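You operate a simulated robot arm through the tools that you are given. There is no shell and no other tool. Be economical: measure what you need, move in short steps, check, and stop when the job is done.

The job below is to be done with a simulated robot arm. You get a single attempt, and the scene is never put back.

Task
Take the printer's stencil to the blue mat and wipe it clean.
Fine: undo both clamps and leave them free; use the green pad with cleaner and put it back; the other stencils stay in the rack, the latch as it is. Set down upright: green pad. What is to be rubbed or washed off counts as gone when no trace of it is left.
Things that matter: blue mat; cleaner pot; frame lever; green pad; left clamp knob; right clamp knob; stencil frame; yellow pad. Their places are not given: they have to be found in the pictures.

The check looks at the end state, three seconds after you hand in, the way a careful person would. Anything else that was tipped, shoved, dropped, spilled or broken makes it a failure.

Robot
A 6-joint arm with a two-finger parallel gripper, fixed in place. Base frame: the origin is at the foot of the arm, x ahead of it, y to its left, z up; the work surface is at about z = 860. Readings come in mm, rad, newtons and seconds.
With the tool pointing down near the work surface it reaches from about 360 to 820 mm from the base axis. Its first joint turns from -2.897 to 2.897 rad. Payload 3.91 kg.
Tool frame: the origin (TCP) lies between the finger pads and is the grasp point; the fingertips stand 30 mm ahead of it; z points along the fingers, y is the line along which they close. Largest opening 110 mm; finger width 20, thickness 10; the body of the gripper, 48 by 112 mm, starts 55 mm behind the TCP.
Orientation is that of the tool frame in the base frame, as a unit quaternion [w, x, y, z]. With the fingers straight down and closing along the base's y, the tool's x points along the base's -x, its y along +y and its z along -z.

Tools
- The arm moves only by the tool arm_command. Its argument "series" is a list of rows, each an object (a shift or turn left out is 0, a gripper value left out holds the last) with "slide": the shift along the tool's x, y, z in mm, a list of three; "dr": the turn, a rotation vector about the tool's x, y, z in rad, a list of three; "grip": the opening, from 0 (shut) to 1 (fully open). In form: [{"slide": [x, y, z], "dr": [ax, ay, az], "grip": grip}, ...]. A call has 1 to 20 rows; each row shifts and turns the commanded pose from where the row before left it, along the tool's axes as they then stand. Each row takes 0.2 s and may step no farther than 50 mm and 0.15 rad from the row before; otherwise, or with a gripper value out of range, the whole call is refused. A pose out of reach is approached as far as the arm can. The call stops where the force on the tool passes 40 N (or 10 N more than at its start, if that is more) or the arm is blocked; 0.2 s more then pass. The fingers move at their own pace (about 45 mm/s each) and stop on an object; they squeeze with about 30 N. The grip force told is the motor's: it shows also when the fingers shut on nothing. Time passes only in rows, and 0.2 s behind the last, so rows that do not move let the fingers close. The reply holds the time, the measured pose of the TCP, the force on the tool along the base axes, the opening and the grip force, in the units named above and with some noise, with the torque about the TCP (base axes, N m) and any sound that the robot's microphone picked up.
- Cameras (640 x 400 px; columns grow to the right, rows downward): "scene" is fixed at [400, -649.7, 1658.6]; the picture's right is [0.96, -0.27, 0.00], its down [-0.23, -0.81, -0.54] and it looks along [0.15, 0.52, -0.84] (base axes); focal length 214 px, centre (320, 200). "wrist" rides on the gripper at [77, 7, -114] in the tool frame; the picture's right is [-0.09, 1.00, 0.00], its down [-0.80, -0.07, -0.59] and it looks along [-0.59, -0.05, 0.80] (tool axes); focal length 270 px, centre (320, 200).
- snapshot(camera): a new picture of that camera. It takes no simulated time.
- move_column(by): slides the trunk up (or, below 0, down) by that many mm; the arm rides with it, the base frame stays. It gives what a move gives, with no picture.
- measure_at(camera, pixels): there is no depth. For up to 12 entries [column, row, z] of the newest picture of that camera ("zoom" is the newest enlarged one), the place [x, y] in the base frame at which the ray of that pixel passes the height z, good to about 2 mm. It takes no simulated time.
- inspect(camera, box): a new picture of the part [left, top, right, bottom] of that camera's present view, enlarged. It takes no simulated time.
- finish_job(): hands the job in; it is judged then, once.

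Go step by step. Measure first, check grasps and placings, and put right what went wrong. The budget is 80 turns and 46 pictures, counting those below and the enlarged ones. Unless the task says otherwise, let go and move clear before handing in, and close with one line.

The tools are called as a command line: name --argument value ..., lists and objects as JSON in quotes. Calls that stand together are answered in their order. arm_command: Moves the arm, as the interface text tells. Its arguments: {"type":"object","properties":{"series":{"type":"array"}},"required":["series"]} The other tools are called the same way: move_column (by) slides the trunk up or down; snapshot (camera) takes a picture; measure_at (camera, pixels) gives the place at which the rays of pixels pass given heights; inspect (camera, box) takes an enlarged picture of a part of a camera's view; finish_job () hands the job in.

At the start:

```text
t: 0.0
tool_pos: [493.2, 299.8, 1241.2]
tool_rot: [0.0, 0.0, 1.0, 0.001]
wrist_force: [-1.1, -0.1, -0.2]
torque: [-0.01, 0.0, 0.01]
grip_width: 110.1
grip_force: 0.0
trunk travel left (down, up): [-575.0, 35.0]
```

scene: 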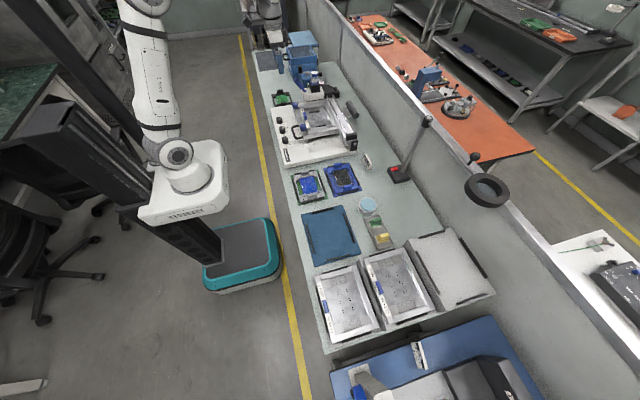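
wrist: 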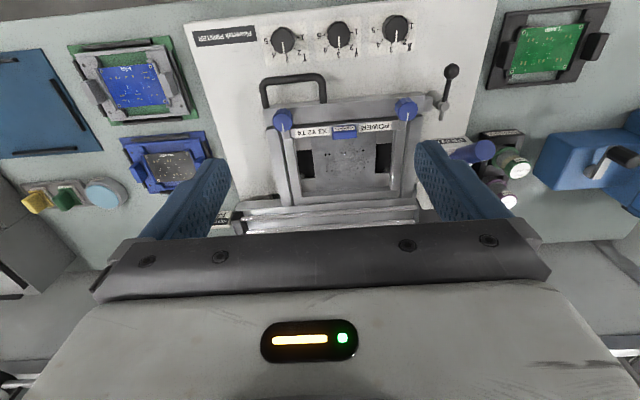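

The wrist view shows the printer with two blue knobs near (283,120) and (406,108), a lever near (449,80), and pads and a pot at the left near (40,195) and (105,192). I'll enlarge these parts.

inspect --camera "wrist" --box '[180, 0, 540, 225]'

inspect --camera "wrist" --box '[0, 40, 240, 240]'

inspect --camera "scene" --box '[250, 60, 410, 180]'

inspect --camera "scene" --box '[280, 170, 500, 340]'

```text
1.78 times, centred on (360, 112) of wrist
```

zoom: 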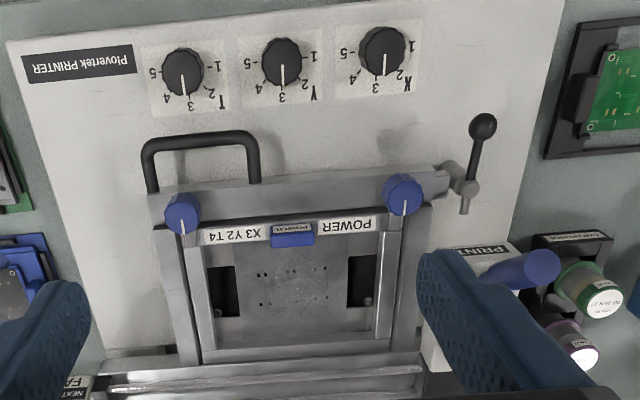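

```text
2.00 times, centred on (120, 140) of wrist
```

zoom: 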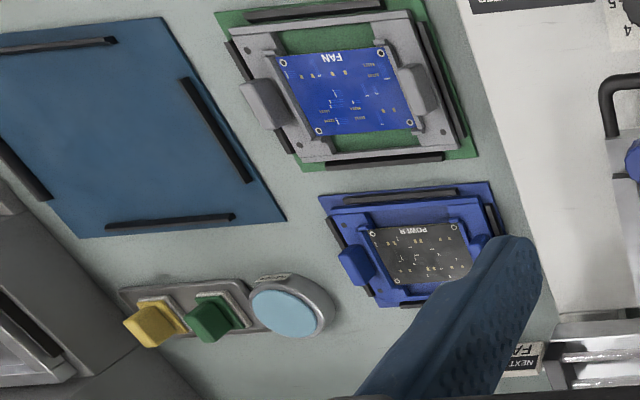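

```text
3.33 times, centred on (330, 120) of scene
```

zoom: 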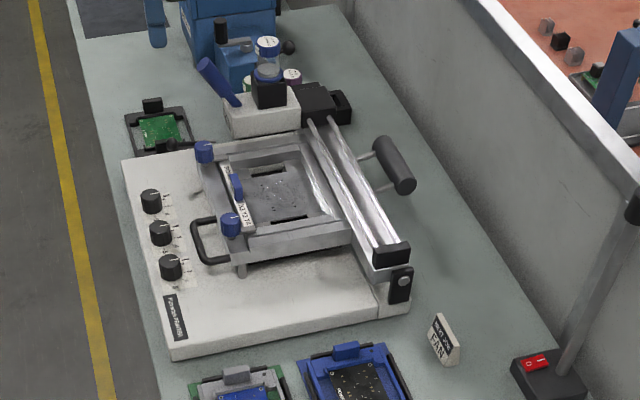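

```text
2.35 times, centred on (390, 255) of scene
```

zoom: 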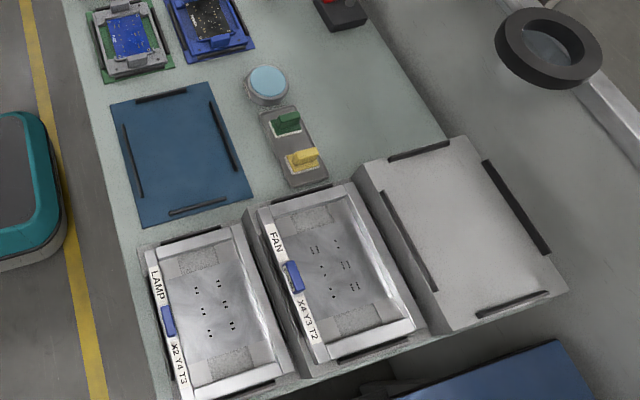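

The views show the printer's hinge on the far side, two blue knobs on the near bar, a mat, and a pad tray with the pot. I'll triangulate with both cameras at several heights.

measure_at --camera "wrist" --pixels '[[283, 118, 950], [283, 118, 990], [405, 106, 950], [405, 106, 990], [344, 131, 940], [344, 131, 980], [105, 192, 860], [105, 192, 900], [32, 197, 880], [64, 197, 880], [450, 70, 950], [450, 70, 1000]]'

measure_at --camera "scene" --pixels '[[303, 126, 950], [303, 126, 990], [295, 105, 950], [295, 105, 990], [304, 116, 940], [304, 116, 980], [368, 204, 860], [368, 204, 900], [377, 224, 880], [383, 236, 880], [390, 255, 860], [320, 200, 860]]'

```text
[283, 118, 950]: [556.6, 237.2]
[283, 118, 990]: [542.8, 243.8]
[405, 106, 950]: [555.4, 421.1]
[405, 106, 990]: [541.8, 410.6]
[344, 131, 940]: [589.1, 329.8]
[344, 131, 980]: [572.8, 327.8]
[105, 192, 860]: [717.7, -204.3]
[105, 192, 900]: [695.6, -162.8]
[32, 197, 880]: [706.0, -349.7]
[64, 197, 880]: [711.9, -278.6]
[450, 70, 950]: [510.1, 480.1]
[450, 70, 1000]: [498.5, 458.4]
```

```text
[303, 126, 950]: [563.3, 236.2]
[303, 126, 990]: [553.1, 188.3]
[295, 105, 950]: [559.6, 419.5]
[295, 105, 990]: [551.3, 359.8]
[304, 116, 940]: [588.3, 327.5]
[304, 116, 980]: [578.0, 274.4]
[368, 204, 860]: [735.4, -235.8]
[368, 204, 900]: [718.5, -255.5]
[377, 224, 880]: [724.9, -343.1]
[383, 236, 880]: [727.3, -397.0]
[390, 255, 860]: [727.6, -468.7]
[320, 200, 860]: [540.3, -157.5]
```

Both cameras agree: knobs at about (557,237,950) and (556,420,950), tab at (588,329,940). I'll come down for a closer look.

arm_command --series '[{"slide": [10, 7, 40]}, {"slide": [10, 7, 40]}, {"slide": [10, 7, 40]}, {"slide": [10, 7, 40]}]'

snapshot --camera "wrist"

```text
t: 1.0
tool_pos: [454.9, 327.0, 1081.7]
tool_rot: [0.001, 0.0, 1.0, 0.0]
wrist_force: [-0.7, 1.0, 0.0]
torque: [-0.01, 0.01, -0.01]
grip_width: 109.8
grip_force: 0.1
trunk travel left (down, up): [-575.0, 35.0]
```

```text
39 pictures are left
```

wrist: 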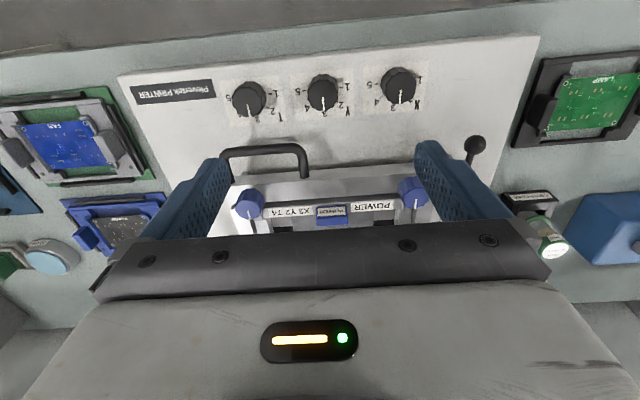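

inspect --camera "wrist" --box '[210, 120, 500, 240]'

measure_at --camera "wrist" --pixels '[[248, 200, 950], [412, 188, 950], [331, 211, 940], [265, 152, 950], [475, 145, 950]]'

```text
2.21 times, centred on (355, 180) of wrist
```

zoom: 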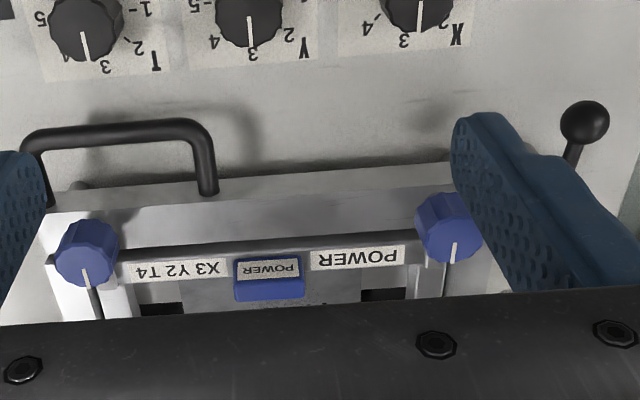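

```text
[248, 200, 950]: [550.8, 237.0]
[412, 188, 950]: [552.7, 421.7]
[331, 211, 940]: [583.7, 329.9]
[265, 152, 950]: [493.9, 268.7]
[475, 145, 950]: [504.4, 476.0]
```

The knobs have white pointers along +x. I'll zoom in from the scene camera to get the knob heights.

inspect --camera "scene" --box '[270, 90, 350, 140]'

```text
8.00 times, centred on (310, 115) of scene
```

zoom: 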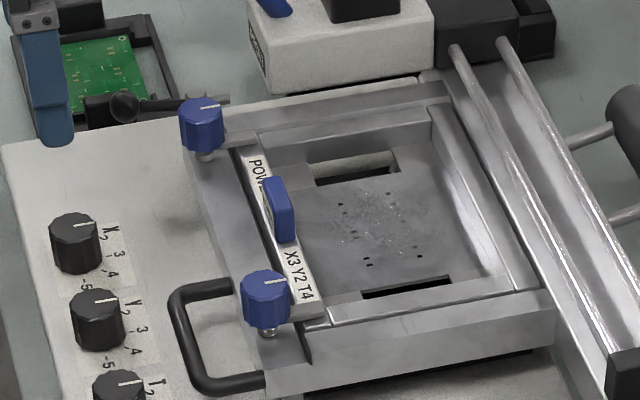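

Now the knobs are clearly visible on stems at zoom (265,295) and (202,125). I'll measure tops and tab.

measure_at --camera "zoom" --pixels '[[264, 284, 950], [264, 284, 960], [264, 284, 970], [201, 111, 950], [201, 111, 960], [201, 111, 970], [274, 183, 960], [283, 237, 930], [254, 150, 930], [320, 305, 930], [535, 290, 920], [437, 112, 920]]'

measure_at --camera "wrist" --pixels '[[249, 199, 960], [249, 199, 970], [412, 187, 960], [412, 187, 970], [331, 207, 950], [331, 207, 960], [318, 207, 955], [345, 207, 955]]'

```text
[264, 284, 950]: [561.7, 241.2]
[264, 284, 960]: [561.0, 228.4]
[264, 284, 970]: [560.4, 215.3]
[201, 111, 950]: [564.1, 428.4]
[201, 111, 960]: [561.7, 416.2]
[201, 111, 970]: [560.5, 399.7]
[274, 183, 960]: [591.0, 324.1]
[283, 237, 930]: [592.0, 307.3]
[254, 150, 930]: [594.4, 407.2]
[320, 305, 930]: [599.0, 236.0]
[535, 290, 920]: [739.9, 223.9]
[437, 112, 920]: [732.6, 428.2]
```

```text
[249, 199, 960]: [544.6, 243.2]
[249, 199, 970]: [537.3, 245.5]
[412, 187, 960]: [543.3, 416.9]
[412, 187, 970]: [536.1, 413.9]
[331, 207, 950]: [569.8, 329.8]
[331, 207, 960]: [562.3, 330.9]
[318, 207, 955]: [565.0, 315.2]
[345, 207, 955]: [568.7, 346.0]
```

In the upside-down wrist view the tops lie toward the image bottom, so I'll re-measure with the corrected rows.

measure_at --camera "wrist" --pixels '[[250, 208, 950], [250, 208, 955], [414, 198, 950], [414, 198, 955], [331, 212, 955], [317, 212, 955], [345, 212, 955], [331, 224, 935]]'

```text
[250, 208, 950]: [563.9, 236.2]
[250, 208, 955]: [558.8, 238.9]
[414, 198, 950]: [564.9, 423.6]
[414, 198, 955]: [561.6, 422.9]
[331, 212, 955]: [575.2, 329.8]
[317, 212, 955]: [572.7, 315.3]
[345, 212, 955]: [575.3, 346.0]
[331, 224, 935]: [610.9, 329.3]
```

Knob tops sit at z≈953: left about (562,237), right about (562,423). I'll move above the y=237 knob with the opening at about 48 mm.

arm_command --series '[{"slide": [-30, -25, 0], "grip": 0.44}, {"slide": [-30, -25, 0]}, {"slide": [-30, -25, 15]}, {"slide": [-17, -15, 30]}, {"slide": [0, 0, 35]}, {"slide": [0, 0, 0]}]'

snapshot --camera "wrist"

inspect --camera "scene" --box '[260, 80, 356, 140]'

```text
t: 2.4
tool_pos: [562.1, 238.5, 1002.4]
tool_rot: [0.0, -0.001, 1.0, 0.0]
wrist_force: [1.2, 0.0, -0.4]
torque: [0.01, -0.02, -0.02]
grip_width: 48.7
grip_force: 0.1
trunk travel left (down, up): [-575.0, 35.0]
```

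```text
36 pictures are left
```

wrist: 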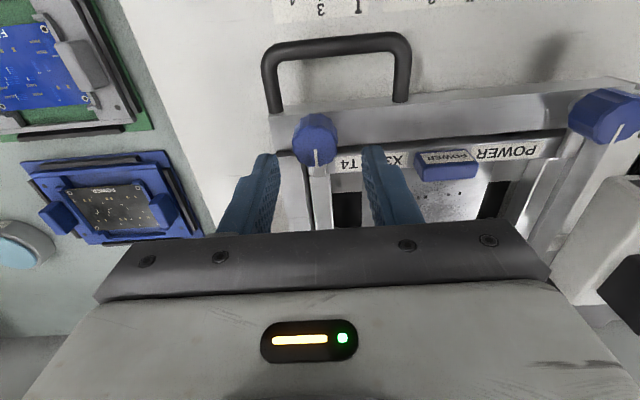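

```text
6.67 times, centred on (308, 110) of scene
```

zoom: 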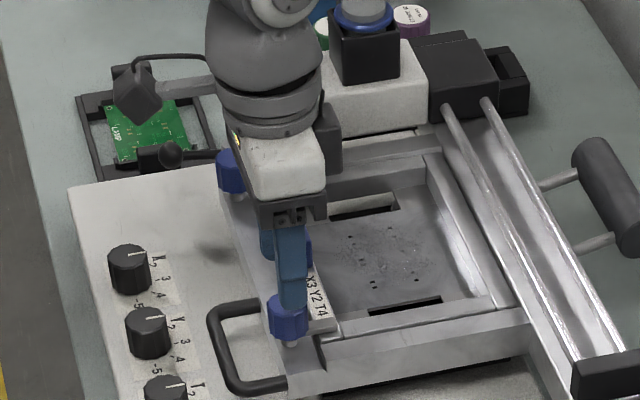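

measure_at --camera "wrist" --pixels '[[317, 146, 953], [300, 140, 953], [337, 138, 953], [317, 163, 953], [447, 158, 955], [600, 105, 953]]'

```text
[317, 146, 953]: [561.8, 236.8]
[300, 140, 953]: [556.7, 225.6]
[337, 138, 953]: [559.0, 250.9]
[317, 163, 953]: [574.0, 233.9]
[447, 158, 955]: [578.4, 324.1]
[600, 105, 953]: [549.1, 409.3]
```

The knob is centred at (561,238), matching the tool. I'll descend 40 mm and grip.

arm_command --series '[{"slide": [0, 0, 20]}, {"slide": [0, 0, 18]}, {"grip": 0}, {}, {}]'

```text
t: 3.6
tool_pos: [562.5, 234.7, 964.1]
tool_rot: [0.0, 0.0, 1.0, -0.001]
wrist_force: [2.4, -20.0, -1.5]
torque: [-0.99, -0.44, -0.01]
grip_width: 29.6
grip_force: 45.1
trunk travel left (down, up): [-575.0, 35.0]
```

Gripped at 29.6 mm with a side force of -20 N in y; I'll recentre by -3.5 mm, then turn counter-clockwise in small steps.

arm_command --series '[{"slide": [0, -3.5, 0]}, {"dr": [0, 0, -0.12]}, {"dr": [0, 0, -0.12]}, {"dr": [0, 0, -0.12]}]'

```text
t: 4.6
tool_pos: [561.1, 233.7, 965.1]
tool_rot: [0.001, -0.18, 0.984, 0.0]
wrist_force: [-0.6, 5.3, -0.4]
torque: [0.14, -0.08, -0.83]
grip_width: 29.0
grip_force: 45.1
trunk travel left (down, up): [-575.0, 35.0]
```

The knob turns with 0.8 N m of resistance. I'll continue.

arm_command --series '[{"dr": [0, 0, -0.14]}, {"dr": [0, 0, -0.14]}, {"dr": [0, 0, -0.14]}, {"dr": [0, 0, -0.14]}, {"dr": [0, 0, -0.14]}, {"dr": [0, 0, -0.14]}]'

snapshot --camera "wrist"

```text
t: 6.0
tool_pos: [562.1, 233.9, 963.8]
tool_rot: [0.0, -0.567, 0.824, -0.001]
wrist_force: [2.4, -2.8, 0.3]
torque: [-0.36, -0.39, -0.3]
grip_width: 29.2
grip_force: 45.5
trunk travel left (down, up): [-575.0, 35.0]
```

```text
34 pictures are left
```

wrist: 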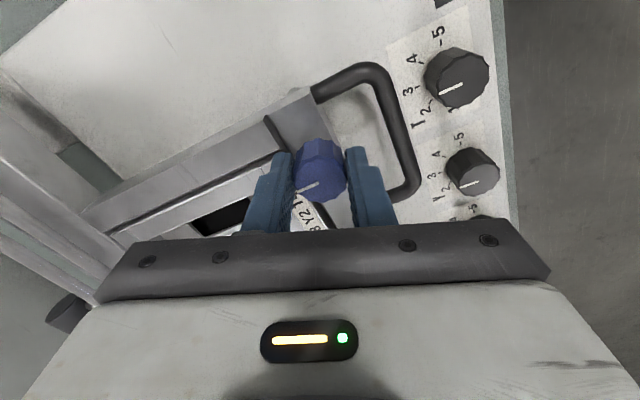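

The blue pointer at (305,188) still points the same way as the black knobs' pointers, so the fingers slipped and it is blocked counter-clockwise. I'll turn the other way and look.

arm_command --series '[{"dr": [0, 0, 0.12]}, {"dr": [0, 0, 0.12]}, {"dr": [0, 0, 0.12]}, {"dr": [0, 0, 0.12]}]'

snapshot --camera "wrist"

```text
t: 7.0
tool_pos: [560.2, 234.1, 964.4]
tool_rot: [0.0, -0.352, 0.936, 0.0]
wrist_force: [-0.9, 0.7, -1.7]
torque: [0.0, -0.58, 0.03]
grip_width: 29.1
grip_force: 45.5
trunk travel left (down, up): [-575.0, 35.0]
```

```text
33 pictures are left
```

wrist: 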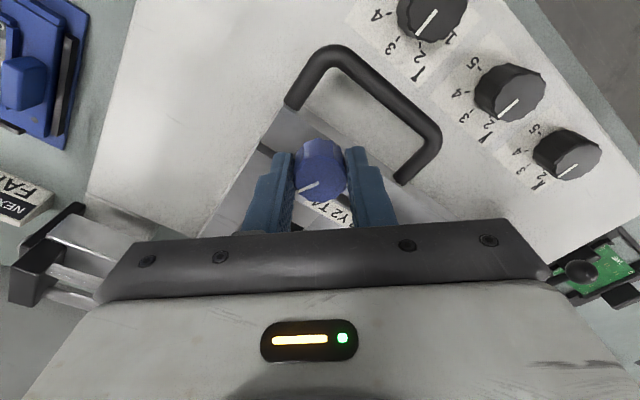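

The knob now follows the tool clockwise with almost no torque. I'll continue that way until a stop shows.

arm_command --series '[{"dr": [0, 0, 0.14]}, {"dr": [0, 0, 0.14]}, {"dr": [0, 0, 0.14]}, {"dr": [0, 0, 0.14]}, {"dr": [0, 0, 0.14]}, {"dr": [0, 0, 0.14]}, {"dr": [0, 0, 0.1]}]'

snapshot --camera "wrist"

```text
t: 8.6
tool_pos: [560.4, 234.9, 964.7]
tool_rot: [0.001, 0.11, 0.994, -0.001]
wrist_force: [-7.3, 12.7, -4.1]
torque: [0.97, 0.86, 0.01]
grip_width: 29.3
grip_force: 45.5
trunk travel left (down, up): [-575.0, 35.0]
```

```text
32 pictures are left
```

wrist: 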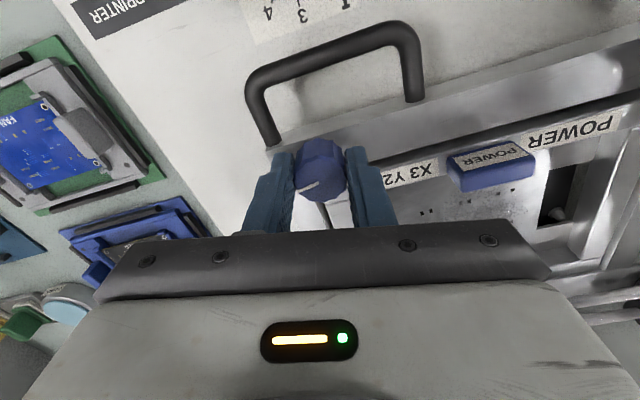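

It has turned about 80° clockwise, still freely. I'll keep going.

arm_command --series '[{"dr": [0, 0, 0.14]}, {"dr": [0, 0, 0.14]}, {"dr": [0, 0, 0.14]}, {"dr": [0, 0, 0.14]}, {"dr": [0, 0, 0.14]}, {"dr": [0, 0, 0.14]}]'

snapshot --camera "wrist"

```text
t: 10.0
tool_pos: [563.1, 233.8, 963.3]
tool_rot: [0.0, 0.506, 0.863, -0.001]
wrist_force: [8.3, 9.4, 2.8]
torque: [-0.27, 0.09, 0.51]
grip_width: 29.3
grip_force: 44.3
trunk travel left (down, up): [-575.0, 35.0]
```

```text
31 pictures are left
```

wrist: 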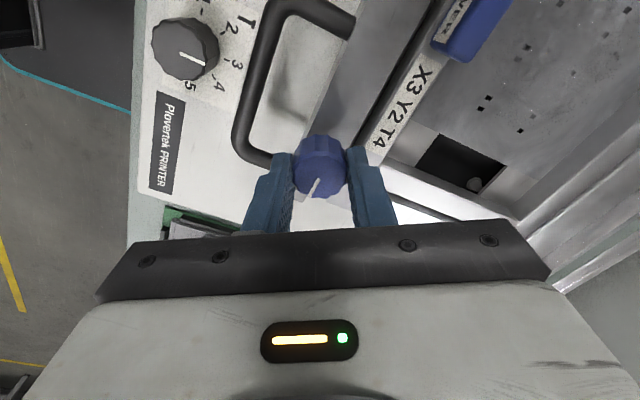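

The knob has reached a stop at about 90° with its pointer toward -y, and the fingers slipped there (0.5 N m). I'll let go, rise and turn straight.

arm_command --series '[{"grip": 0.44}, {}, {"slide": [0, 0, -25]}, {"slide": [0, 0, -35]}, {"dr": [0, 0, -0.15]}, {"dr": [0, 0, -0.15]}, {"dr": [0, 0, -0.15]}, {"dr": [0, 0, -0.15]}, {"dr": [0, 0, -0.15]}, {"dr": [0, 0, -0.15]}, {"dr": [0, 0, -0.15]}]'

```text
t: 12.4
tool_pos: [559.6, 233.0, 1025.3]
tool_rot: [0.001, 0.003, 1.0, 0.001]
wrist_force: [-0.2, 0.3, -0.9]
torque: [0.01, 0.02, 0.01]
grip_width: 48.4
grip_force: 0.2
trunk travel left (down, up): [-575.0, 35.0]
```

I'll shift over to the other knob at y≈421 and look.

arm_command --series '[{"slide": [0, 48, 0]}, {"slide": [0, 48, 0]}, {"slide": [0, 48, 0]}, {"slide": [0, 42, 0]}, {}]'

snapshot --camera "wrist"

measure_at --camera "wrist" --pixels '[[320, 140, 953]]'

```text
t: 13.6
tool_pos: [562.2, 419.6, 1023.9]
tool_rot: [0.0, 0.006, 1.0, 0.0]
wrist_force: [0.1, 0.0, -0.3]
torque: [0.02, 0.02, -0.01]
grip_width: 48.2
grip_force: 0.1
trunk travel left (down, up): [-575.0, 35.0]
```

```text
30 pictures are left
```

wrist: 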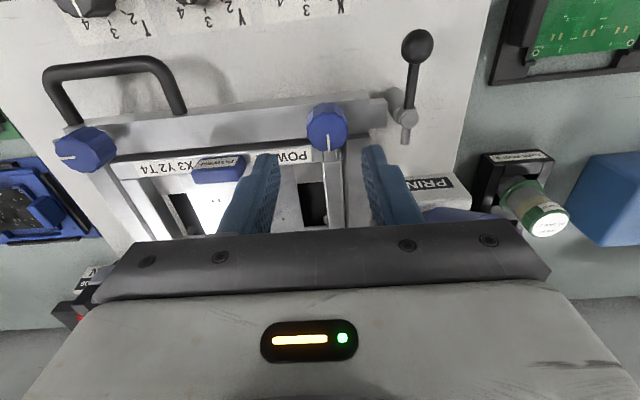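

```text
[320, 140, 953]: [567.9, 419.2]
```

The first knob's pointer now points outward at (65,158). I'll locate the second knob's edges precisely.

measure_at --camera "wrist" --pixels '[[328, 136, 953], [309, 130, 953], [347, 128, 953], [84, 153, 953], [62, 145, 953], [115, 142, 953], [408, 110, 920], [380, 112, 930], [408, 140, 930]]'

```text
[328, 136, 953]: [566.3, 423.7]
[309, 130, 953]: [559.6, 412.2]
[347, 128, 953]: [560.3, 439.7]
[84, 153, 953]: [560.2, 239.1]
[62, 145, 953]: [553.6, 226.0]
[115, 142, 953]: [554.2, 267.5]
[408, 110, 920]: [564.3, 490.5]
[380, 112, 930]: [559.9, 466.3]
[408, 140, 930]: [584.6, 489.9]
```

The second knob is at about (562,422). Descend, grip, and read the side force.

arm_command --series '[{"slide": [1, 2.5, 30]}, {"slide": [0, 0, 30]}, {"grip": 0}, {}, {}]'

```text
t: 14.8
tool_pos: [562.6, 425.6, 963.9]
tool_rot: [0.001, 0.004, 1.0, 0.0]
wrist_force: [1.2, 20.8, -1.9]
torque: [0.24, -0.49, -0.01]
grip_width: 29.6
grip_force: 44.9
trunk travel left (down, up): [-575.0, 35.0]
```

Recentre by +4 mm and try counter-clockwise (the mirrored direction).

arm_command --series '[{"slide": [0, 4, 0]}, {"dr": [0, 0, -0.12]}, {"dr": [0, 0, -0.12]}, {"dr": [0, 0, -0.12]}]'

```text
t: 15.8
tool_pos: [562.3, 424.2, 964.7]
tool_rot: [-0.001, -0.176, 0.984, 0.001]
wrist_force: [0.3, -4.9, -2.3]
torque: [0.46, -0.51, -0.01]
grip_width: 29.4
grip_force: 45.4
trunk travel left (down, up): [-575.0, 35.0]
```

No resisting torque, so it turns counter-clockwise. I'll continue to the stop.

arm_command --series '[{"dr": [0, 0, -0.14]}, {"dr": [0, 0, -0.14]}, {"dr": [0, 0, -0.14]}, {"dr": [0, 0, -0.14]}, {"dr": [0, 0, -0.14]}, {"dr": [0, 0, -0.14]}, {"dr": [0, 0, -0.14]}, {"dr": [0, 0, -0.14]}, {"dr": [0, 0, -0.14]}, {"dr": [0, 0, -0.1]}]'

```text
t: 18.0
tool_pos: [563.3, 428.3, 962.9]
tool_rot: [-0.001, 0.755, -0.655, 0.0]
wrist_force: [-2.5, -2.1, -8.0]
torque: [0.31, 0.66, -0.27]
grip_width: 29.3
grip_force: 44.7
trunk travel left (down, up): [-575.0, 35.0]
```

About 1.7 rad turned, reaching the stop. Release, rise, align the fingers to close along x, and look.

arm_command --series '[{"grip": 0.5}, {}, {"slide": [0, 0, -25]}, {"slide": [0, 0, -45]}, {"dr": [0, 0, 0.14], "slide": [0, 0, -30]}, {"slide": [40, -10, 0]}, {"slide": [45, -10, 0]}, {}]'

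snapshot --camera "wrist"

inspect --camera "scene" --box '[270, 90, 350, 140]'

```text
t: 19.8
tool_pos: [581.8, 340.4, 1064.0]
tool_rot: [0.0, -0.707, 0.707, 0.0]
wrist_force: [0.2, 0.4, 0.5]
torque: [0.02, 0.04, -0.02]
grip_width: 55.2
grip_force: 0.1
trunk travel left (down, up): [-575.0, 35.0]
```

```text
29 pictures are left
```

wrist: 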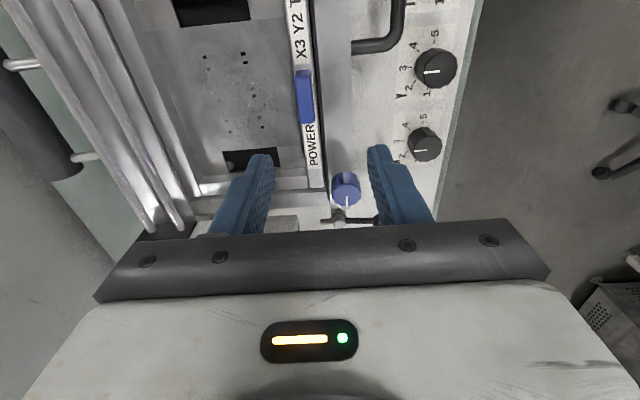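

```text
8.00 times, centred on (310, 115) of scene
```

zoom: 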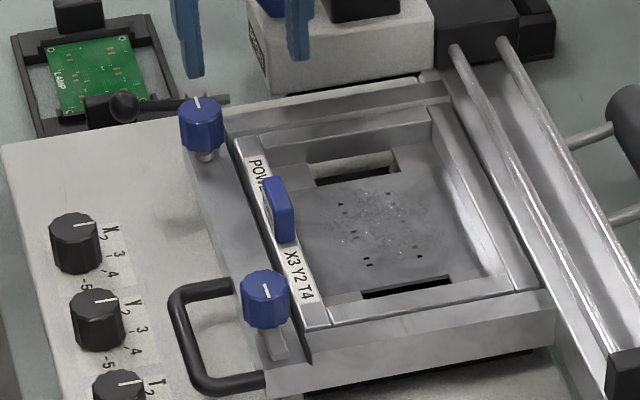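

Both clamp feet have swung off the stencil (zoom (201,120), (265,300)). Next I'll measure the tab, stencil and mat.

measure_at --camera "zoom" --pixels '[[236, 137, 930], [300, 330, 930], [325, 328, 930], [525, 292, 930], [430, 108, 930], [266, 180, 955], [284, 178, 955], [277, 243, 930], [297, 240, 930], [293, 212, 955]]'

measure_at --camera "wrist" --pixels '[[303, 71, 955], [297, 90, 955], [311, 90, 955], [306, 122, 955], [316, 122, 930], [304, 190, 930], [326, 190, 930]]'

measure_at --camera "scene" --pixels '[[300.8, 213.4, 862], [342, 205, 862], [361.7, 253, 862], [315, 266.6, 862], [307, 232, 862], [353, 229, 862], [324, 211, 862], [338, 258, 862]]'

```text
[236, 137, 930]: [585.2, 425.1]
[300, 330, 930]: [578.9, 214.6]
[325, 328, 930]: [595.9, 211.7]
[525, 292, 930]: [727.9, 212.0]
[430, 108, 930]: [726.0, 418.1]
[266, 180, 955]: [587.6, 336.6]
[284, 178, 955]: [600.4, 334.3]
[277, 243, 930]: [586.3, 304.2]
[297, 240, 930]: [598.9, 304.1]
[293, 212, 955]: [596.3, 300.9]
```

```text
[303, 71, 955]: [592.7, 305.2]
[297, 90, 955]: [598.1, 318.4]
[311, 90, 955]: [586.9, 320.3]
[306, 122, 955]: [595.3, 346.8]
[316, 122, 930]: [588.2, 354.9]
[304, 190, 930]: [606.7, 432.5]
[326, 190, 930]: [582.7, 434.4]
```

```text
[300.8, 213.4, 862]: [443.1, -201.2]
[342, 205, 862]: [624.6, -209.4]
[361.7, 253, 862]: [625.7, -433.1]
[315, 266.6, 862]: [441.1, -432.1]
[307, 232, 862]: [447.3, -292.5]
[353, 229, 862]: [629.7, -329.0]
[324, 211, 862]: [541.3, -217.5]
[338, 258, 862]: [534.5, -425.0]
```

The tab is centred at about (593,325), top 955; the mat spans x 443–626, y −433…−203. I'll descend onto the tab with fingers closing along x.

arm_command --series '[{"slide": [15, -11, 0], "grip": 0.36}, {"slide": [0, 0, 40]}, {"slide": [0, 0, 35]}, {"slide": [0, 0, 12]}, {}]'

inspect --camera "scene" --box '[270, 90, 350, 140]'

snapshot --camera "wrist"

```text
t: 21.0
tool_pos: [593.3, 325.6, 976.6]
tool_rot: [0.0, 0.708, -0.706, 0.0]
wrist_force: [-1.0, -0.4, 0.3]
torque: [0.01, 0.0, -0.01]
grip_width: 39.6
grip_force: 0.1
trunk travel left (down, up): [-575.0, 35.0]
```

```text
8.00 times, centred on (310, 115) of scene
```

zoom: 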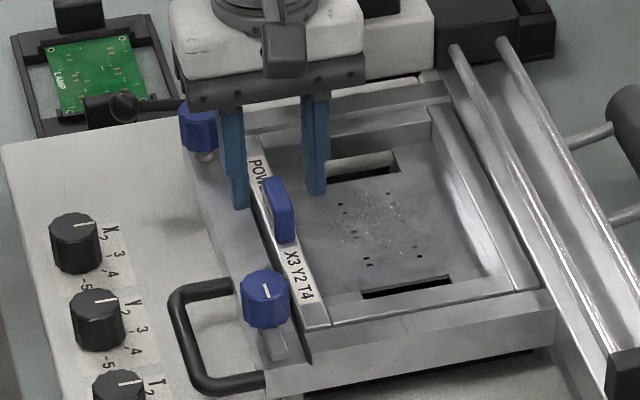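

```text
26 pictures are left
```

wrist: 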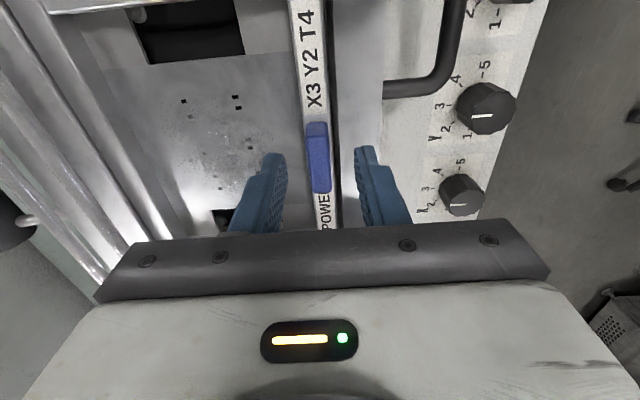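

Fingers straddle the tab in x; I'll check the tab's extent in y.

measure_at --camera "wrist" --pixels '[[317, 122, 952], [306, 140, 952], [329, 140, 952], [321, 188, 955], [321, 192, 935]]'

```text
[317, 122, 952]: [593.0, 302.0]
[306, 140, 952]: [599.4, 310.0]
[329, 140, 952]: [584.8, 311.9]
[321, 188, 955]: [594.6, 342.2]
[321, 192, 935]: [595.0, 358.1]
```

arm_command --series '[{"slide": [5, 1, 13]}, {"grip": 0}, {}, {}, {}]'

```text
t: 22.2
tool_pos: [592.3, 321.3, 964.8]
tool_rot: [0.0, 0.707, -0.707, 0.0]
wrist_force: [2.2, 1.0, 1.7]
torque: [0.15, -0.04, 0.04]
grip_width: 13.8
grip_force: 29.7
trunk travel left (down, up): [-575.0, 35.0]
```

Tab gripped at 13.8 mm. I'll lift slowly by 15 mm and check the forces.

arm_command --series '[{"slide": [0, 0, -3]}, {"slide": [0, 0, -4]}, {"slide": [0, 0, -8]}, {}]'

inspect --camera "scene" --box '[270, 90, 350, 140]'

```text
t: 23.2
tool_pos: [591.7, 321.4, 978.6]
tool_rot: [-0.001, -0.707, 0.707, 0.0]
wrist_force: [-0.5, -0.1, -3.0]
torque: [-0.05, 0.18, 0.01]
grip_width: 13.5
grip_force: 29.9
trunk travel left (down, up): [-575.0, 35.0]
```

```text
8.00 times, centred on (310, 115) of scene
```

zoom: 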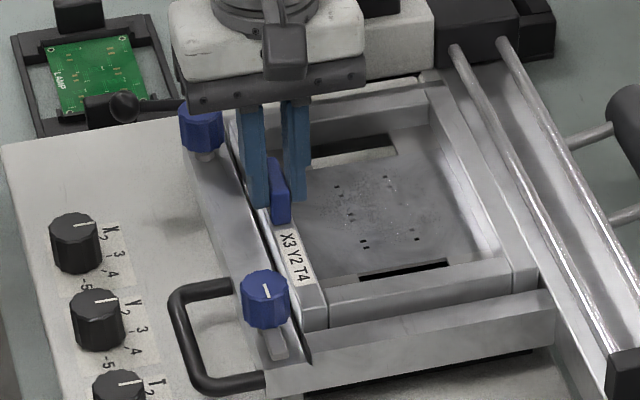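

The stencil comes up level with a load of only about 3 N. I'll lift it further and check.

arm_command --series '[{"slide": [0, 0, -10]}, {"slide": [0, 0, -15]}, {"slide": [0, 0, -20]}, {"slide": [0, 0, -25]}, {"slide": [0, 0, -25]}, {"slide": [0, 0, -15]}, {}]'

snapshot --camera "scene"

```text
t: 24.8
tool_pos: [591.4, 321.4, 1089.7]
tool_rot: [0.0, -0.707, 0.707, 0.0]
wrist_force: [0.5, 0.0, -2.5]
torque: [-0.05, 0.19, 0.02]
grip_width: 13.8
grip_force: 30.3
trunk travel left (down, up): [-575.0, 35.0]
```

```text
24 pictures are left
```

scene: 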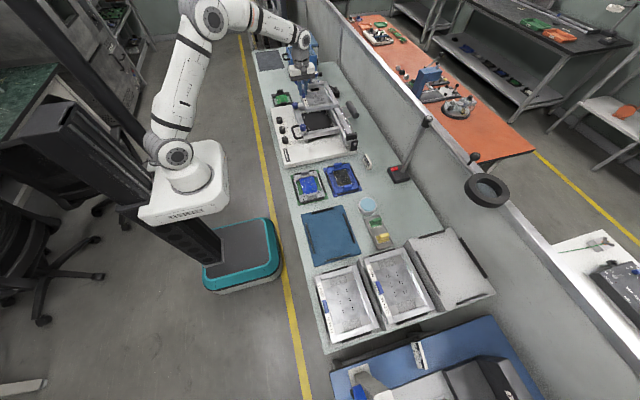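

Secure and level. I'll carry it across toward the mat at this height with gentle ramping.

arm_command --series '[{"slide": [10, 2, 0]}, {"slide": [25, 5, 0]}, {"slide": [38, 7.5, 0]}, {"slide": [38, 7.5, 0]}, {"slide": [38, 7.5, 0]}, {"slide": [38, 7.5, 0]}, {"slide": [38, 7.5, 0]}, {"slide": [38, 7.5, 0]}, {"slide": [38, 7.5, 0]}, {"slide": [38, 7.5, 0]}, {"slide": [38, 7.5, 0]}, {"slide": [38, 7.5, 0]}, {"slide": [38, 7.5, 0]}, {"slide": [38, 7.5, 0]}, {"slide": [38, 7.5, 0]}, {"slide": [38, 7.5, 0]}, {"slide": [38, 7.5, 0]}, {"slide": [23, 5, 0]}, {"slide": [10, 2, 0]}, {}]'

inspect --camera "scene" --box '[270, 170, 430, 290]'

snapshot --camera "wrist"

```text
t: 29.0
tool_pos: [466.5, -316.4, 1088.5]
tool_rot: [0.0, -0.707, 0.707, 0.0]
wrist_force: [0.8, -0.5, -1.8]
torque: [-0.05, 0.19, 0.01]
grip_width: 13.6
grip_force: 29.4
trunk travel left (down, up): [-575.0, 35.0]
```

```text
3.33 times, centred on (350, 230) of scene
```

zoom: 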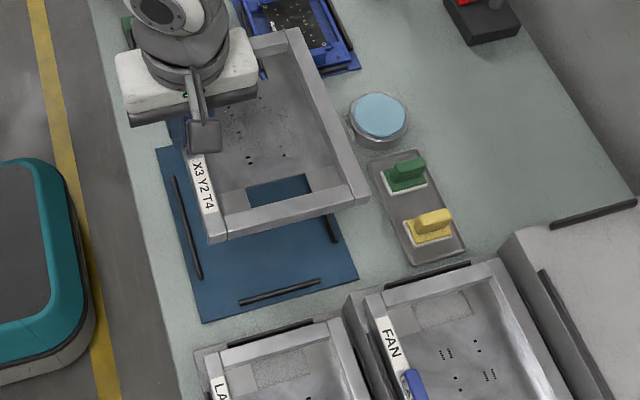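

```text
22 pictures are left
```

wrist: 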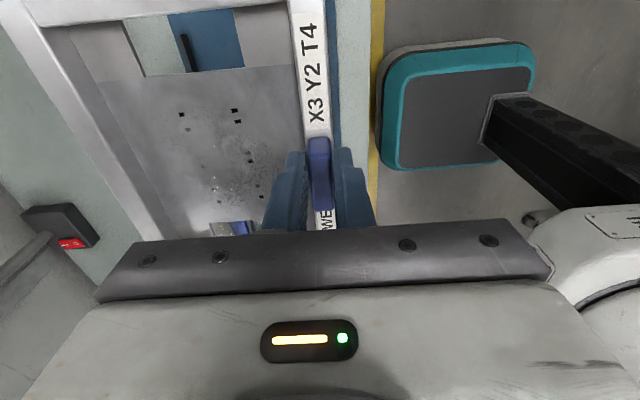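

I'll measure the mat's strips precisely to centre the stencil between them.

measure_at --camera "zoom" --pixels '[[176, 178, 866], [200, 277, 866], [241, 301, 866], [320, 280, 866], [337, 242, 866], [357, 278, 862], [205, 322, 862]]'

measure_at --camera "scene" --pixels '[[311.4, 213.5, 866], [333.5, 209.3, 866], [342.4, 213.8, 866], [355, 242, 866], [307, 223, 866], [314.8, 253, 866], [326, 260.5, 866], [350.5, 255, 866]]'

```text
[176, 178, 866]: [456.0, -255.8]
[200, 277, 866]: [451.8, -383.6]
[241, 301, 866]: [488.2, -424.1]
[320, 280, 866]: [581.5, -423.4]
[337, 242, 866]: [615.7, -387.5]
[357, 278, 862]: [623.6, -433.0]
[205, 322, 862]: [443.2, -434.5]
```

```text
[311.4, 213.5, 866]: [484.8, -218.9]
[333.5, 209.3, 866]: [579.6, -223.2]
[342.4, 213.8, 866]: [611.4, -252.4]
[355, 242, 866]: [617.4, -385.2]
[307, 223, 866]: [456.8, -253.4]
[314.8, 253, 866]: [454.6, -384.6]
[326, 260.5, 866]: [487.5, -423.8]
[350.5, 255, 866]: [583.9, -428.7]
```

Mat centre ≈ (534.5,−321). Now I'll measure the held stencil's corners at its current height (bar top ≈1054).

measure_at --camera "zoom" --pixels '[[366, 191, 1054], [296, 28, 1054], [206, 228, 1054], [226, 222, 1054], [368, 203, 1040], [210, 243, 1040], [366, 191, 1050], [296, 28, 1050], [206, 228, 1050]]'

measure_at --camera "wrist" --pixels '[[310, 10, 1054], [290, 10, 1054], [331, 100, 1054], [90, 120, 1054], [333, 232, 1054], [319, 140, 1079], [319, 205, 1079]]'

```text
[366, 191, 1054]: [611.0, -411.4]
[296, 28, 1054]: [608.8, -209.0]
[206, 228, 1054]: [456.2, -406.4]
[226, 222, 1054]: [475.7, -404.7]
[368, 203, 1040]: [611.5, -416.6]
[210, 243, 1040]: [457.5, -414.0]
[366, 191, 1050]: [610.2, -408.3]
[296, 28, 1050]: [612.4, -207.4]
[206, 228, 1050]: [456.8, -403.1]
```

```text
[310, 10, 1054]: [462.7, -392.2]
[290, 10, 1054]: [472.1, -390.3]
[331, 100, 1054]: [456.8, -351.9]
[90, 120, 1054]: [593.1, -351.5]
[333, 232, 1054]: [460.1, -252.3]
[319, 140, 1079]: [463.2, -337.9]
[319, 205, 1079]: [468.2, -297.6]
```

The stencil's x is centred (≈533.7) but y needs a closer check; I'll descend to about 20 mm above the mat and compare edges directly.

arm_command --series '[{"slide": [2, 0, 35]}, {"slide": [0, 0, 40]}, {"slide": [0, 0, 40]}, {"slide": [0, 0, 25]}, {"slide": [0, 0, 8]}, {}]'

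inspect --camera "scene" --box '[290, 195, 386, 270]'

```text
t: 30.4
tool_pos: [466.6, -318.0, 940.4]
tool_rot: [0.001, -0.707, 0.707, 0.0]
wrist_force: [-0.5, 0.1, -1.6]
torque: [-0.03, 0.2, -0.01]
grip_width: 13.8
grip_force: 29.5
trunk travel left (down, up): [-575.0, 35.0]
```

```text
5.33 times, centred on (338, 232) of scene
```

zoom: 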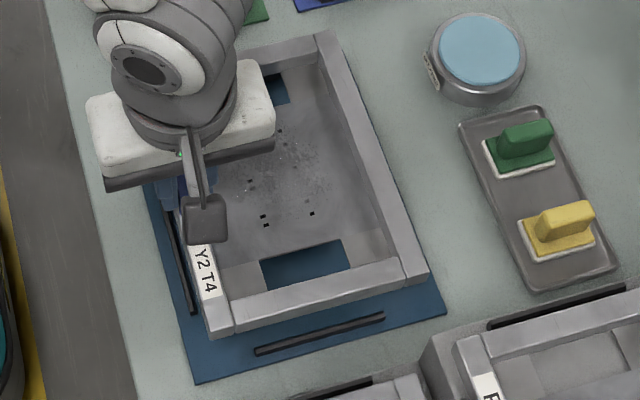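

measure_at --camera "zoom" --pixels '[[428, 270, 906], [233, 322, 906], [331, 30, 906], [209, 322, 906], [255, 349, 868], [383, 314, 868], [165, 210, 868], [192, 313, 868], [230, 338, 890], [430, 284, 890]]'

```text
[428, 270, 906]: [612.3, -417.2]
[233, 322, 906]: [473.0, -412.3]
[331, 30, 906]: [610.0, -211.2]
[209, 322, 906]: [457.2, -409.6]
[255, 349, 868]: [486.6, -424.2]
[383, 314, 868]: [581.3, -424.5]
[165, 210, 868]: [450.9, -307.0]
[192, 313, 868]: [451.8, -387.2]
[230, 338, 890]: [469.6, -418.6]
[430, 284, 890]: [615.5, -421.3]
```

The stencil's centre sits about 8 mm toward +y of the mat centre. I'll shift −8.5 mm in y, lower another 12 mm and recheck.

arm_command --series '[{"slide": [8.5, 0, 0]}, {"slide": [0, 0, 10]}, {}]'

inspect --camera "scene" --box '[290, 200, 370, 270]'

snapshot --camera "wrist"

```text
t: 31.2
tool_pos: [465.1, -327.3, 930.1]
tool_rot: [0.0, 0.707, -0.707, 0.0]
wrist_force: [0.3, 0.2, -2.3]
torque: [-0.05, 0.18, -0.03]
grip_width: 13.4
grip_force: 29.5
trunk travel left (down, up): [-575.0, 35.0]
```

```text
5.71 times, centred on (330, 235) of scene
```

zoom: 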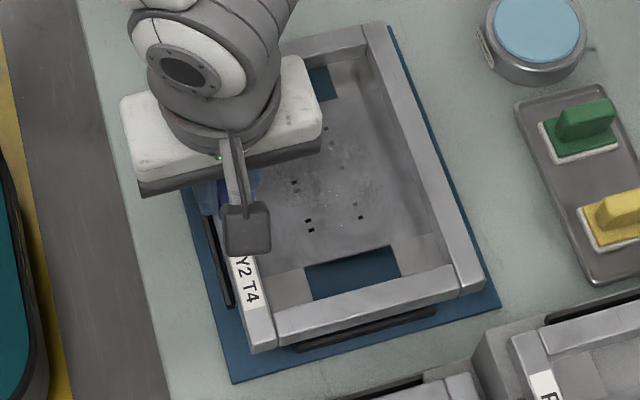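

```text
19 pictures are left
```

wrist: 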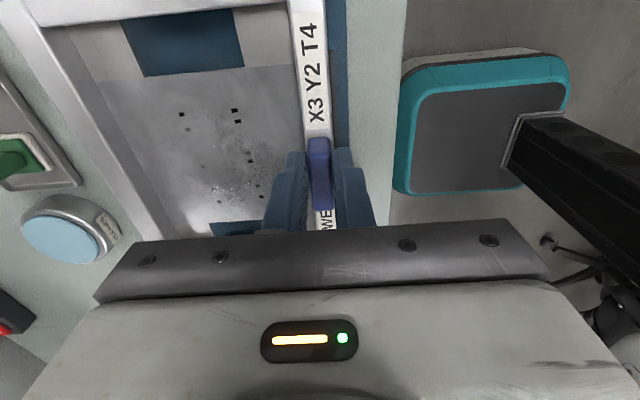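

Looks aligned between the strips. I'll lower gently until contact.

arm_command --series '[{"slide": [0, -1.5, 4]}, {"slide": [0, 0, 4]}, {"slide": [0, 0, 3]}, {}]'

```text
t: 32.2
tool_pos: [466.6, -326.9, 920.4]
tool_rot: [0.0, -0.707, 0.707, 0.0]
wrist_force: [-0.2, 0.1, -3.1]
torque: [-0.01, 0.16, -0.02]
grip_width: 13.8
grip_force: 30.2
trunk travel left (down, up): [-575.0, 35.0]
```

arm_command --series '[{"slide": [0, 0, 2]}, {"slide": [0, 0, 2]}, {"slide": [0, 0, 2]}, {}]'

inspect --camera "scene" --box '[290, 200, 370, 270]'

```text
t: 33.2
tool_pos: [466.8, -328.5, 914.2]
tool_rot: [0.0, -0.707, 0.707, -0.001]
wrist_force: [-0.4, 0.7, -2.6]
torque: [-0.02, 0.16, 0.0]
grip_width: 13.4
grip_force: 30.1
trunk travel left (down, up): [-575.0, 35.0]
```

```text
5.71 times, centred on (330, 235) of scene
```

zoom: 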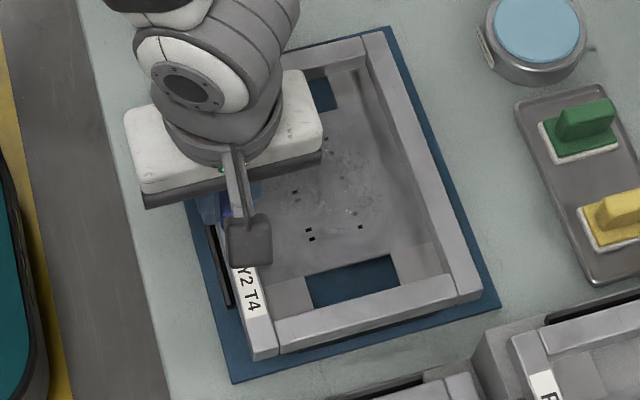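

The near strip has vanished behind the frame; I'll measure the frame edge against the strip (strip y≈−424).

measure_at --camera "zoom" --pixels '[[380, 326, 864], [380, 326, 870], [380, 311, 880], [483, 298, 866], [465, 283, 880], [388, 30, 880], [222, 250, 880], [229, 306, 868], [500, 307, 862], [232, 382, 862], [388, 27, 862], [277, 356, 866]]'

```text
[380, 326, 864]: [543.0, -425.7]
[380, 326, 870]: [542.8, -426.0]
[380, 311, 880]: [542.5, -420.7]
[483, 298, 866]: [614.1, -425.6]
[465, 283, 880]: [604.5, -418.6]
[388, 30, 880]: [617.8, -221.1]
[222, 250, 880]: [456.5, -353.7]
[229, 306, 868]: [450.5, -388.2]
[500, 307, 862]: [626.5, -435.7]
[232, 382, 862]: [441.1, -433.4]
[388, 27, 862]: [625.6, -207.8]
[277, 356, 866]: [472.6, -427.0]
```

The frame seems about 2.5 mm too far toward −y. I'll correct and lower in 1 mm steps.

arm_command --series '[{"slide": [0, 0, -4]}, {"slide": [-3, 0, 0]}, {"slide": [0, 0, 3]}, {"slide": [0, 0, 2]}, {"slide": [0, 0, 1]}, {"slide": [0, 0, 1]}, {}]'

```text
t: 34.8
tool_pos: [465.6, -324.6, 911.1]
tool_rot: [-0.001, -0.707, 0.708, 0.001]
wrist_force: [0.2, 0.4, -1.8]
torque: [-0.01, 0.16, -0.01]
grip_width: 13.6
grip_force: 29.7
trunk travel left (down, up): [-575.0, 35.0]
```

arm_command --series '[{"slide": [0, 0, 1]}, {"slide": [0, 0, 1]}, {"slide": [0, 0, 1]}, {}]'

```text
t: 35.8
tool_pos: [465.8, -324.5, 909.1]
tool_rot: [0.0, 0.708, -0.707, 0.0]
wrist_force: [0.7, 0.5, -3.3]
torque: [-0.01, 0.14, 0.02]
grip_width: 13.7
grip_force: 29.8
trunk travel left (down, up): [-575.0, 35.0]
```

arm_command --series '[{"slide": [0, 0, 1]}, {"slide": [0, 0, 1]}, {"slide": [0, 0, 1]}, {}]'

inspect --camera "scene" --box '[290, 200, 370, 270]'

```text
t: 36.8
tool_pos: [467.2, -324.2, 906.3]
tool_rot: [0.0, -0.707, 0.707, -0.001]
wrist_force: [-0.3, -0.2, -2.7]
torque: [-0.02, 0.19, 0.04]
grip_width: 13.7
grip_force: 30.1
trunk travel left (down, up): [-575.0, 35.0]
```

```text
5.71 times, centred on (330, 235) of scene
```

zoom: 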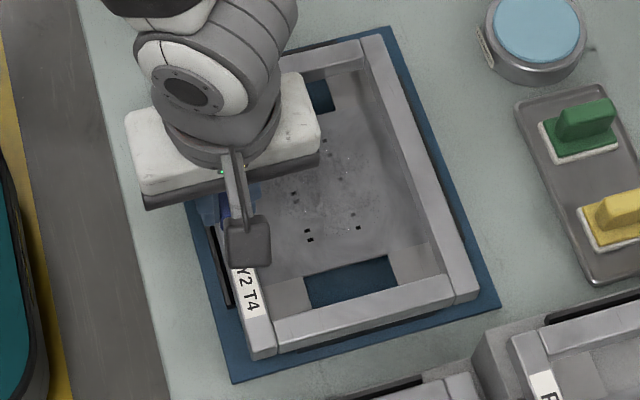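

Still hanging, with a sliver of the strip visible beneath the near edge. Lower further.

arm_command --series '[{"slide": [0, 0, 1]}, {"slide": [0, 0, 1]}, {"slide": [0, 0, 1]}, {}]'

```text
t: 37.8
tool_pos: [466.9, -323.5, 904.0]
tool_rot: [0.0, -0.707, 0.707, 0.0]
wrist_force: [-0.6, -0.9, -1.6]
torque: [0.0, 0.19, 0.01]
grip_width: 13.7
grip_force: 29.6
trunk travel left (down, up): [-575.0, 35.0]
```

arm_command --series '[{"slide": [0, 0, 1]}, {"slide": [0, 0, 1]}, {"slide": [0, 0, 1]}, {}]'

```text
t: 38.8
tool_pos: [466.9, -324.7, 899.8]
tool_rot: [0.0, -0.707, 0.707, 0.0]
wrist_force: [0.2, 0.7, -2.4]
torque: [-0.02, 0.19, 0.0]
grip_width: 13.7
grip_force: 29.9
trunk travel left (down, up): [-575.0, 35.0]
```

arm_command --series '[{"slide": [0, 0, 1]}, {"slide": [0, 0, 1]}, {}]'

inspect --camera "scene" --box '[300, 215, 370, 270]'

```text
t: 39.6
tool_pos: [466.5, -324.9, 897.7]
tool_rot: [-0.001, 0.707, -0.707, 0.0]
wrist_force: [0.0, -0.2, -2.5]
torque: [0.0, 0.18, 0.02]
grip_width: 13.7
grip_force: 30.0
trunk travel left (down, up): [-575.0, 35.0]
```

```text
7.27 times, centred on (335, 242) of scene
```

zoom: 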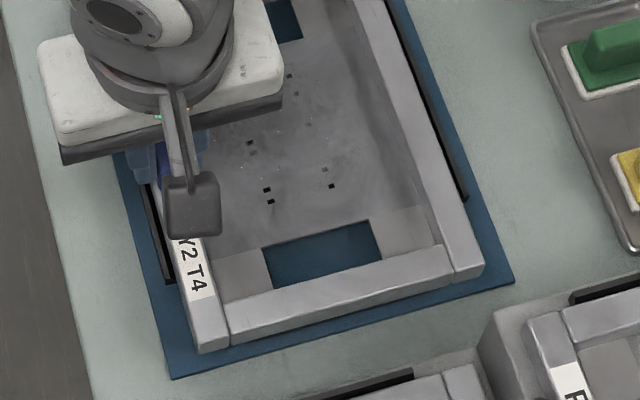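

measure_at --camera "zoom" --pixels '[[350, 311, 866], [300, 325, 866], [420, 294, 866], [350, 328, 861], [270, 351, 861], [430, 307, 861], [484, 276, 866], [467, 198, 868], [455, 200, 868], [200, 352, 866], [300, 2, 880], [385, 2, 870]]'

```text
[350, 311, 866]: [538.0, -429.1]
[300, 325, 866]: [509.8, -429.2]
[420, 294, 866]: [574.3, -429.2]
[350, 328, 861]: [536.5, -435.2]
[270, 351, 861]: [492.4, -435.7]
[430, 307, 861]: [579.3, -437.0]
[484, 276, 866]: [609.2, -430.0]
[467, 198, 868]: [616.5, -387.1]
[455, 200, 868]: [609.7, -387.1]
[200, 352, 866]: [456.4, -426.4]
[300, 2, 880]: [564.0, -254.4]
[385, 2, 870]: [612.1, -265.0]
```

The frame's near edge is at y≈−429 and overlies the strip, so the stencil centre is essentially at the TCP. I'll raise, shift +5.5 mm in y and recheck.

arm_command --series '[{"slide": [0, 0, -8]}, {"slide": [-5, 0, 0]}, {}]'

inspect --camera "scene" --box '[300, 215, 370, 270]'

```text
t: 40.4
tool_pos: [466.4, -319.5, 905.1]
tool_rot: [0.0, 0.707, -0.707, 0.0]
wrist_force: [0.1, 0.8, -2.8]
torque: [-0.03, 0.17, -0.02]
grip_width: 13.7
grip_force: 29.9
trunk travel left (down, up): [-575.0, 35.0]
```

```text
7.27 times, centred on (335, 242) of scene
```

zoom: 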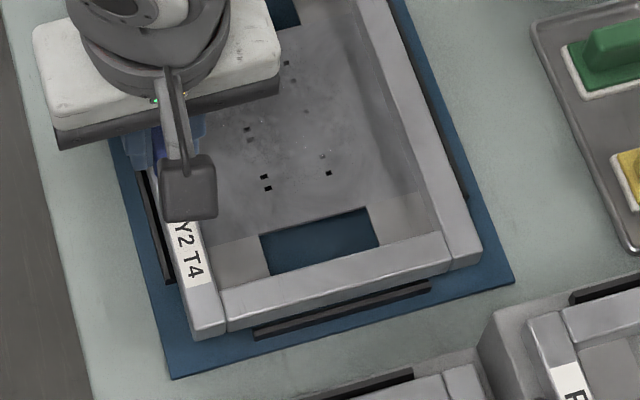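

Now the near strip (255,335)–(430,287) shows just outside the frame. Lower to contact.

arm_command --series '[{"slide": [0, 0, 4]}, {"slide": [0, 0, 3]}, {"slide": [0, 0, 1]}, {"slide": [0, 0, 1]}, {"slide": [0, 0, 1]}, {}]'

inspect --camera "scene" --box '[300, 215, 370, 270]'

```text
t: 41.8
tool_pos: [467.1, -318.8, 895.6]
tool_rot: [0.0, -0.707, 0.707, 0.0]
wrist_force: [-1.9, 0.8, 0.1]
torque: [-0.16, 0.05, -0.03]
grip_width: 13.6
grip_force: 30.1
trunk travel left (down, up): [-575.0, 35.0]
```

```text
7.27 times, centred on (335, 242) of scene
```

zoom: 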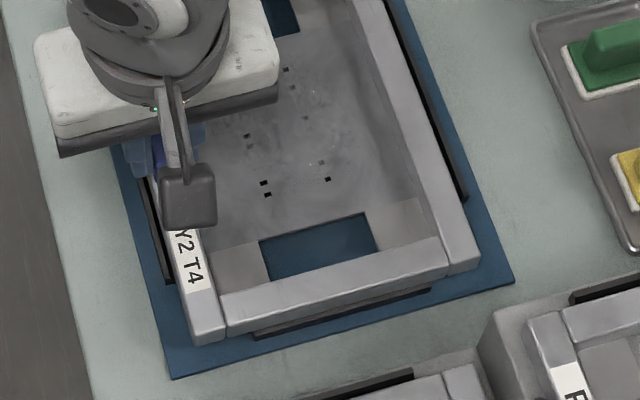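

Contact: the load dropped to zero, with a small torque. One more mm to see if it seats.

arm_command --series '[{"slide": [0, 0, 1]}, {"slide": [0, 0, 1]}, {}]'

```text
t: 42.6
tool_pos: [467.0, -318.6, 894.3]
tool_rot: [-0.001, -0.707, 0.707, -0.002]
wrist_force: [-2.2, 3.2, 7.5]
torque: [-0.77, 0.04, -0.08]
grip_width: 13.5
grip_force: 29.7
trunk travel left (down, up): [-575.0, 35.0]
```

The torque means the near end (y≈−410) touches first, likely on the strip. I'll raise, shift +2 mm in y, and lower again.

arm_command --series '[{"slide": [0, 0, -5]}, {"slide": [-2.2, 0, 0]}, {"slide": [0, 0, 2]}, {"slide": [0, 0, 1]}, {"slide": [0, 0, 1]}, {}]'

```text
t: 44.0
tool_pos: [466.4, -316.1, 895.2]
tool_rot: [-0.001, 0.707, -0.707, -0.001]
wrist_force: [-0.5, -1.3, -2.4]
torque: [-0.06, 0.18, 0.01]
grip_width: 13.7
grip_force: 29.4
trunk travel left (down, up): [-575.0, 35.0]
```

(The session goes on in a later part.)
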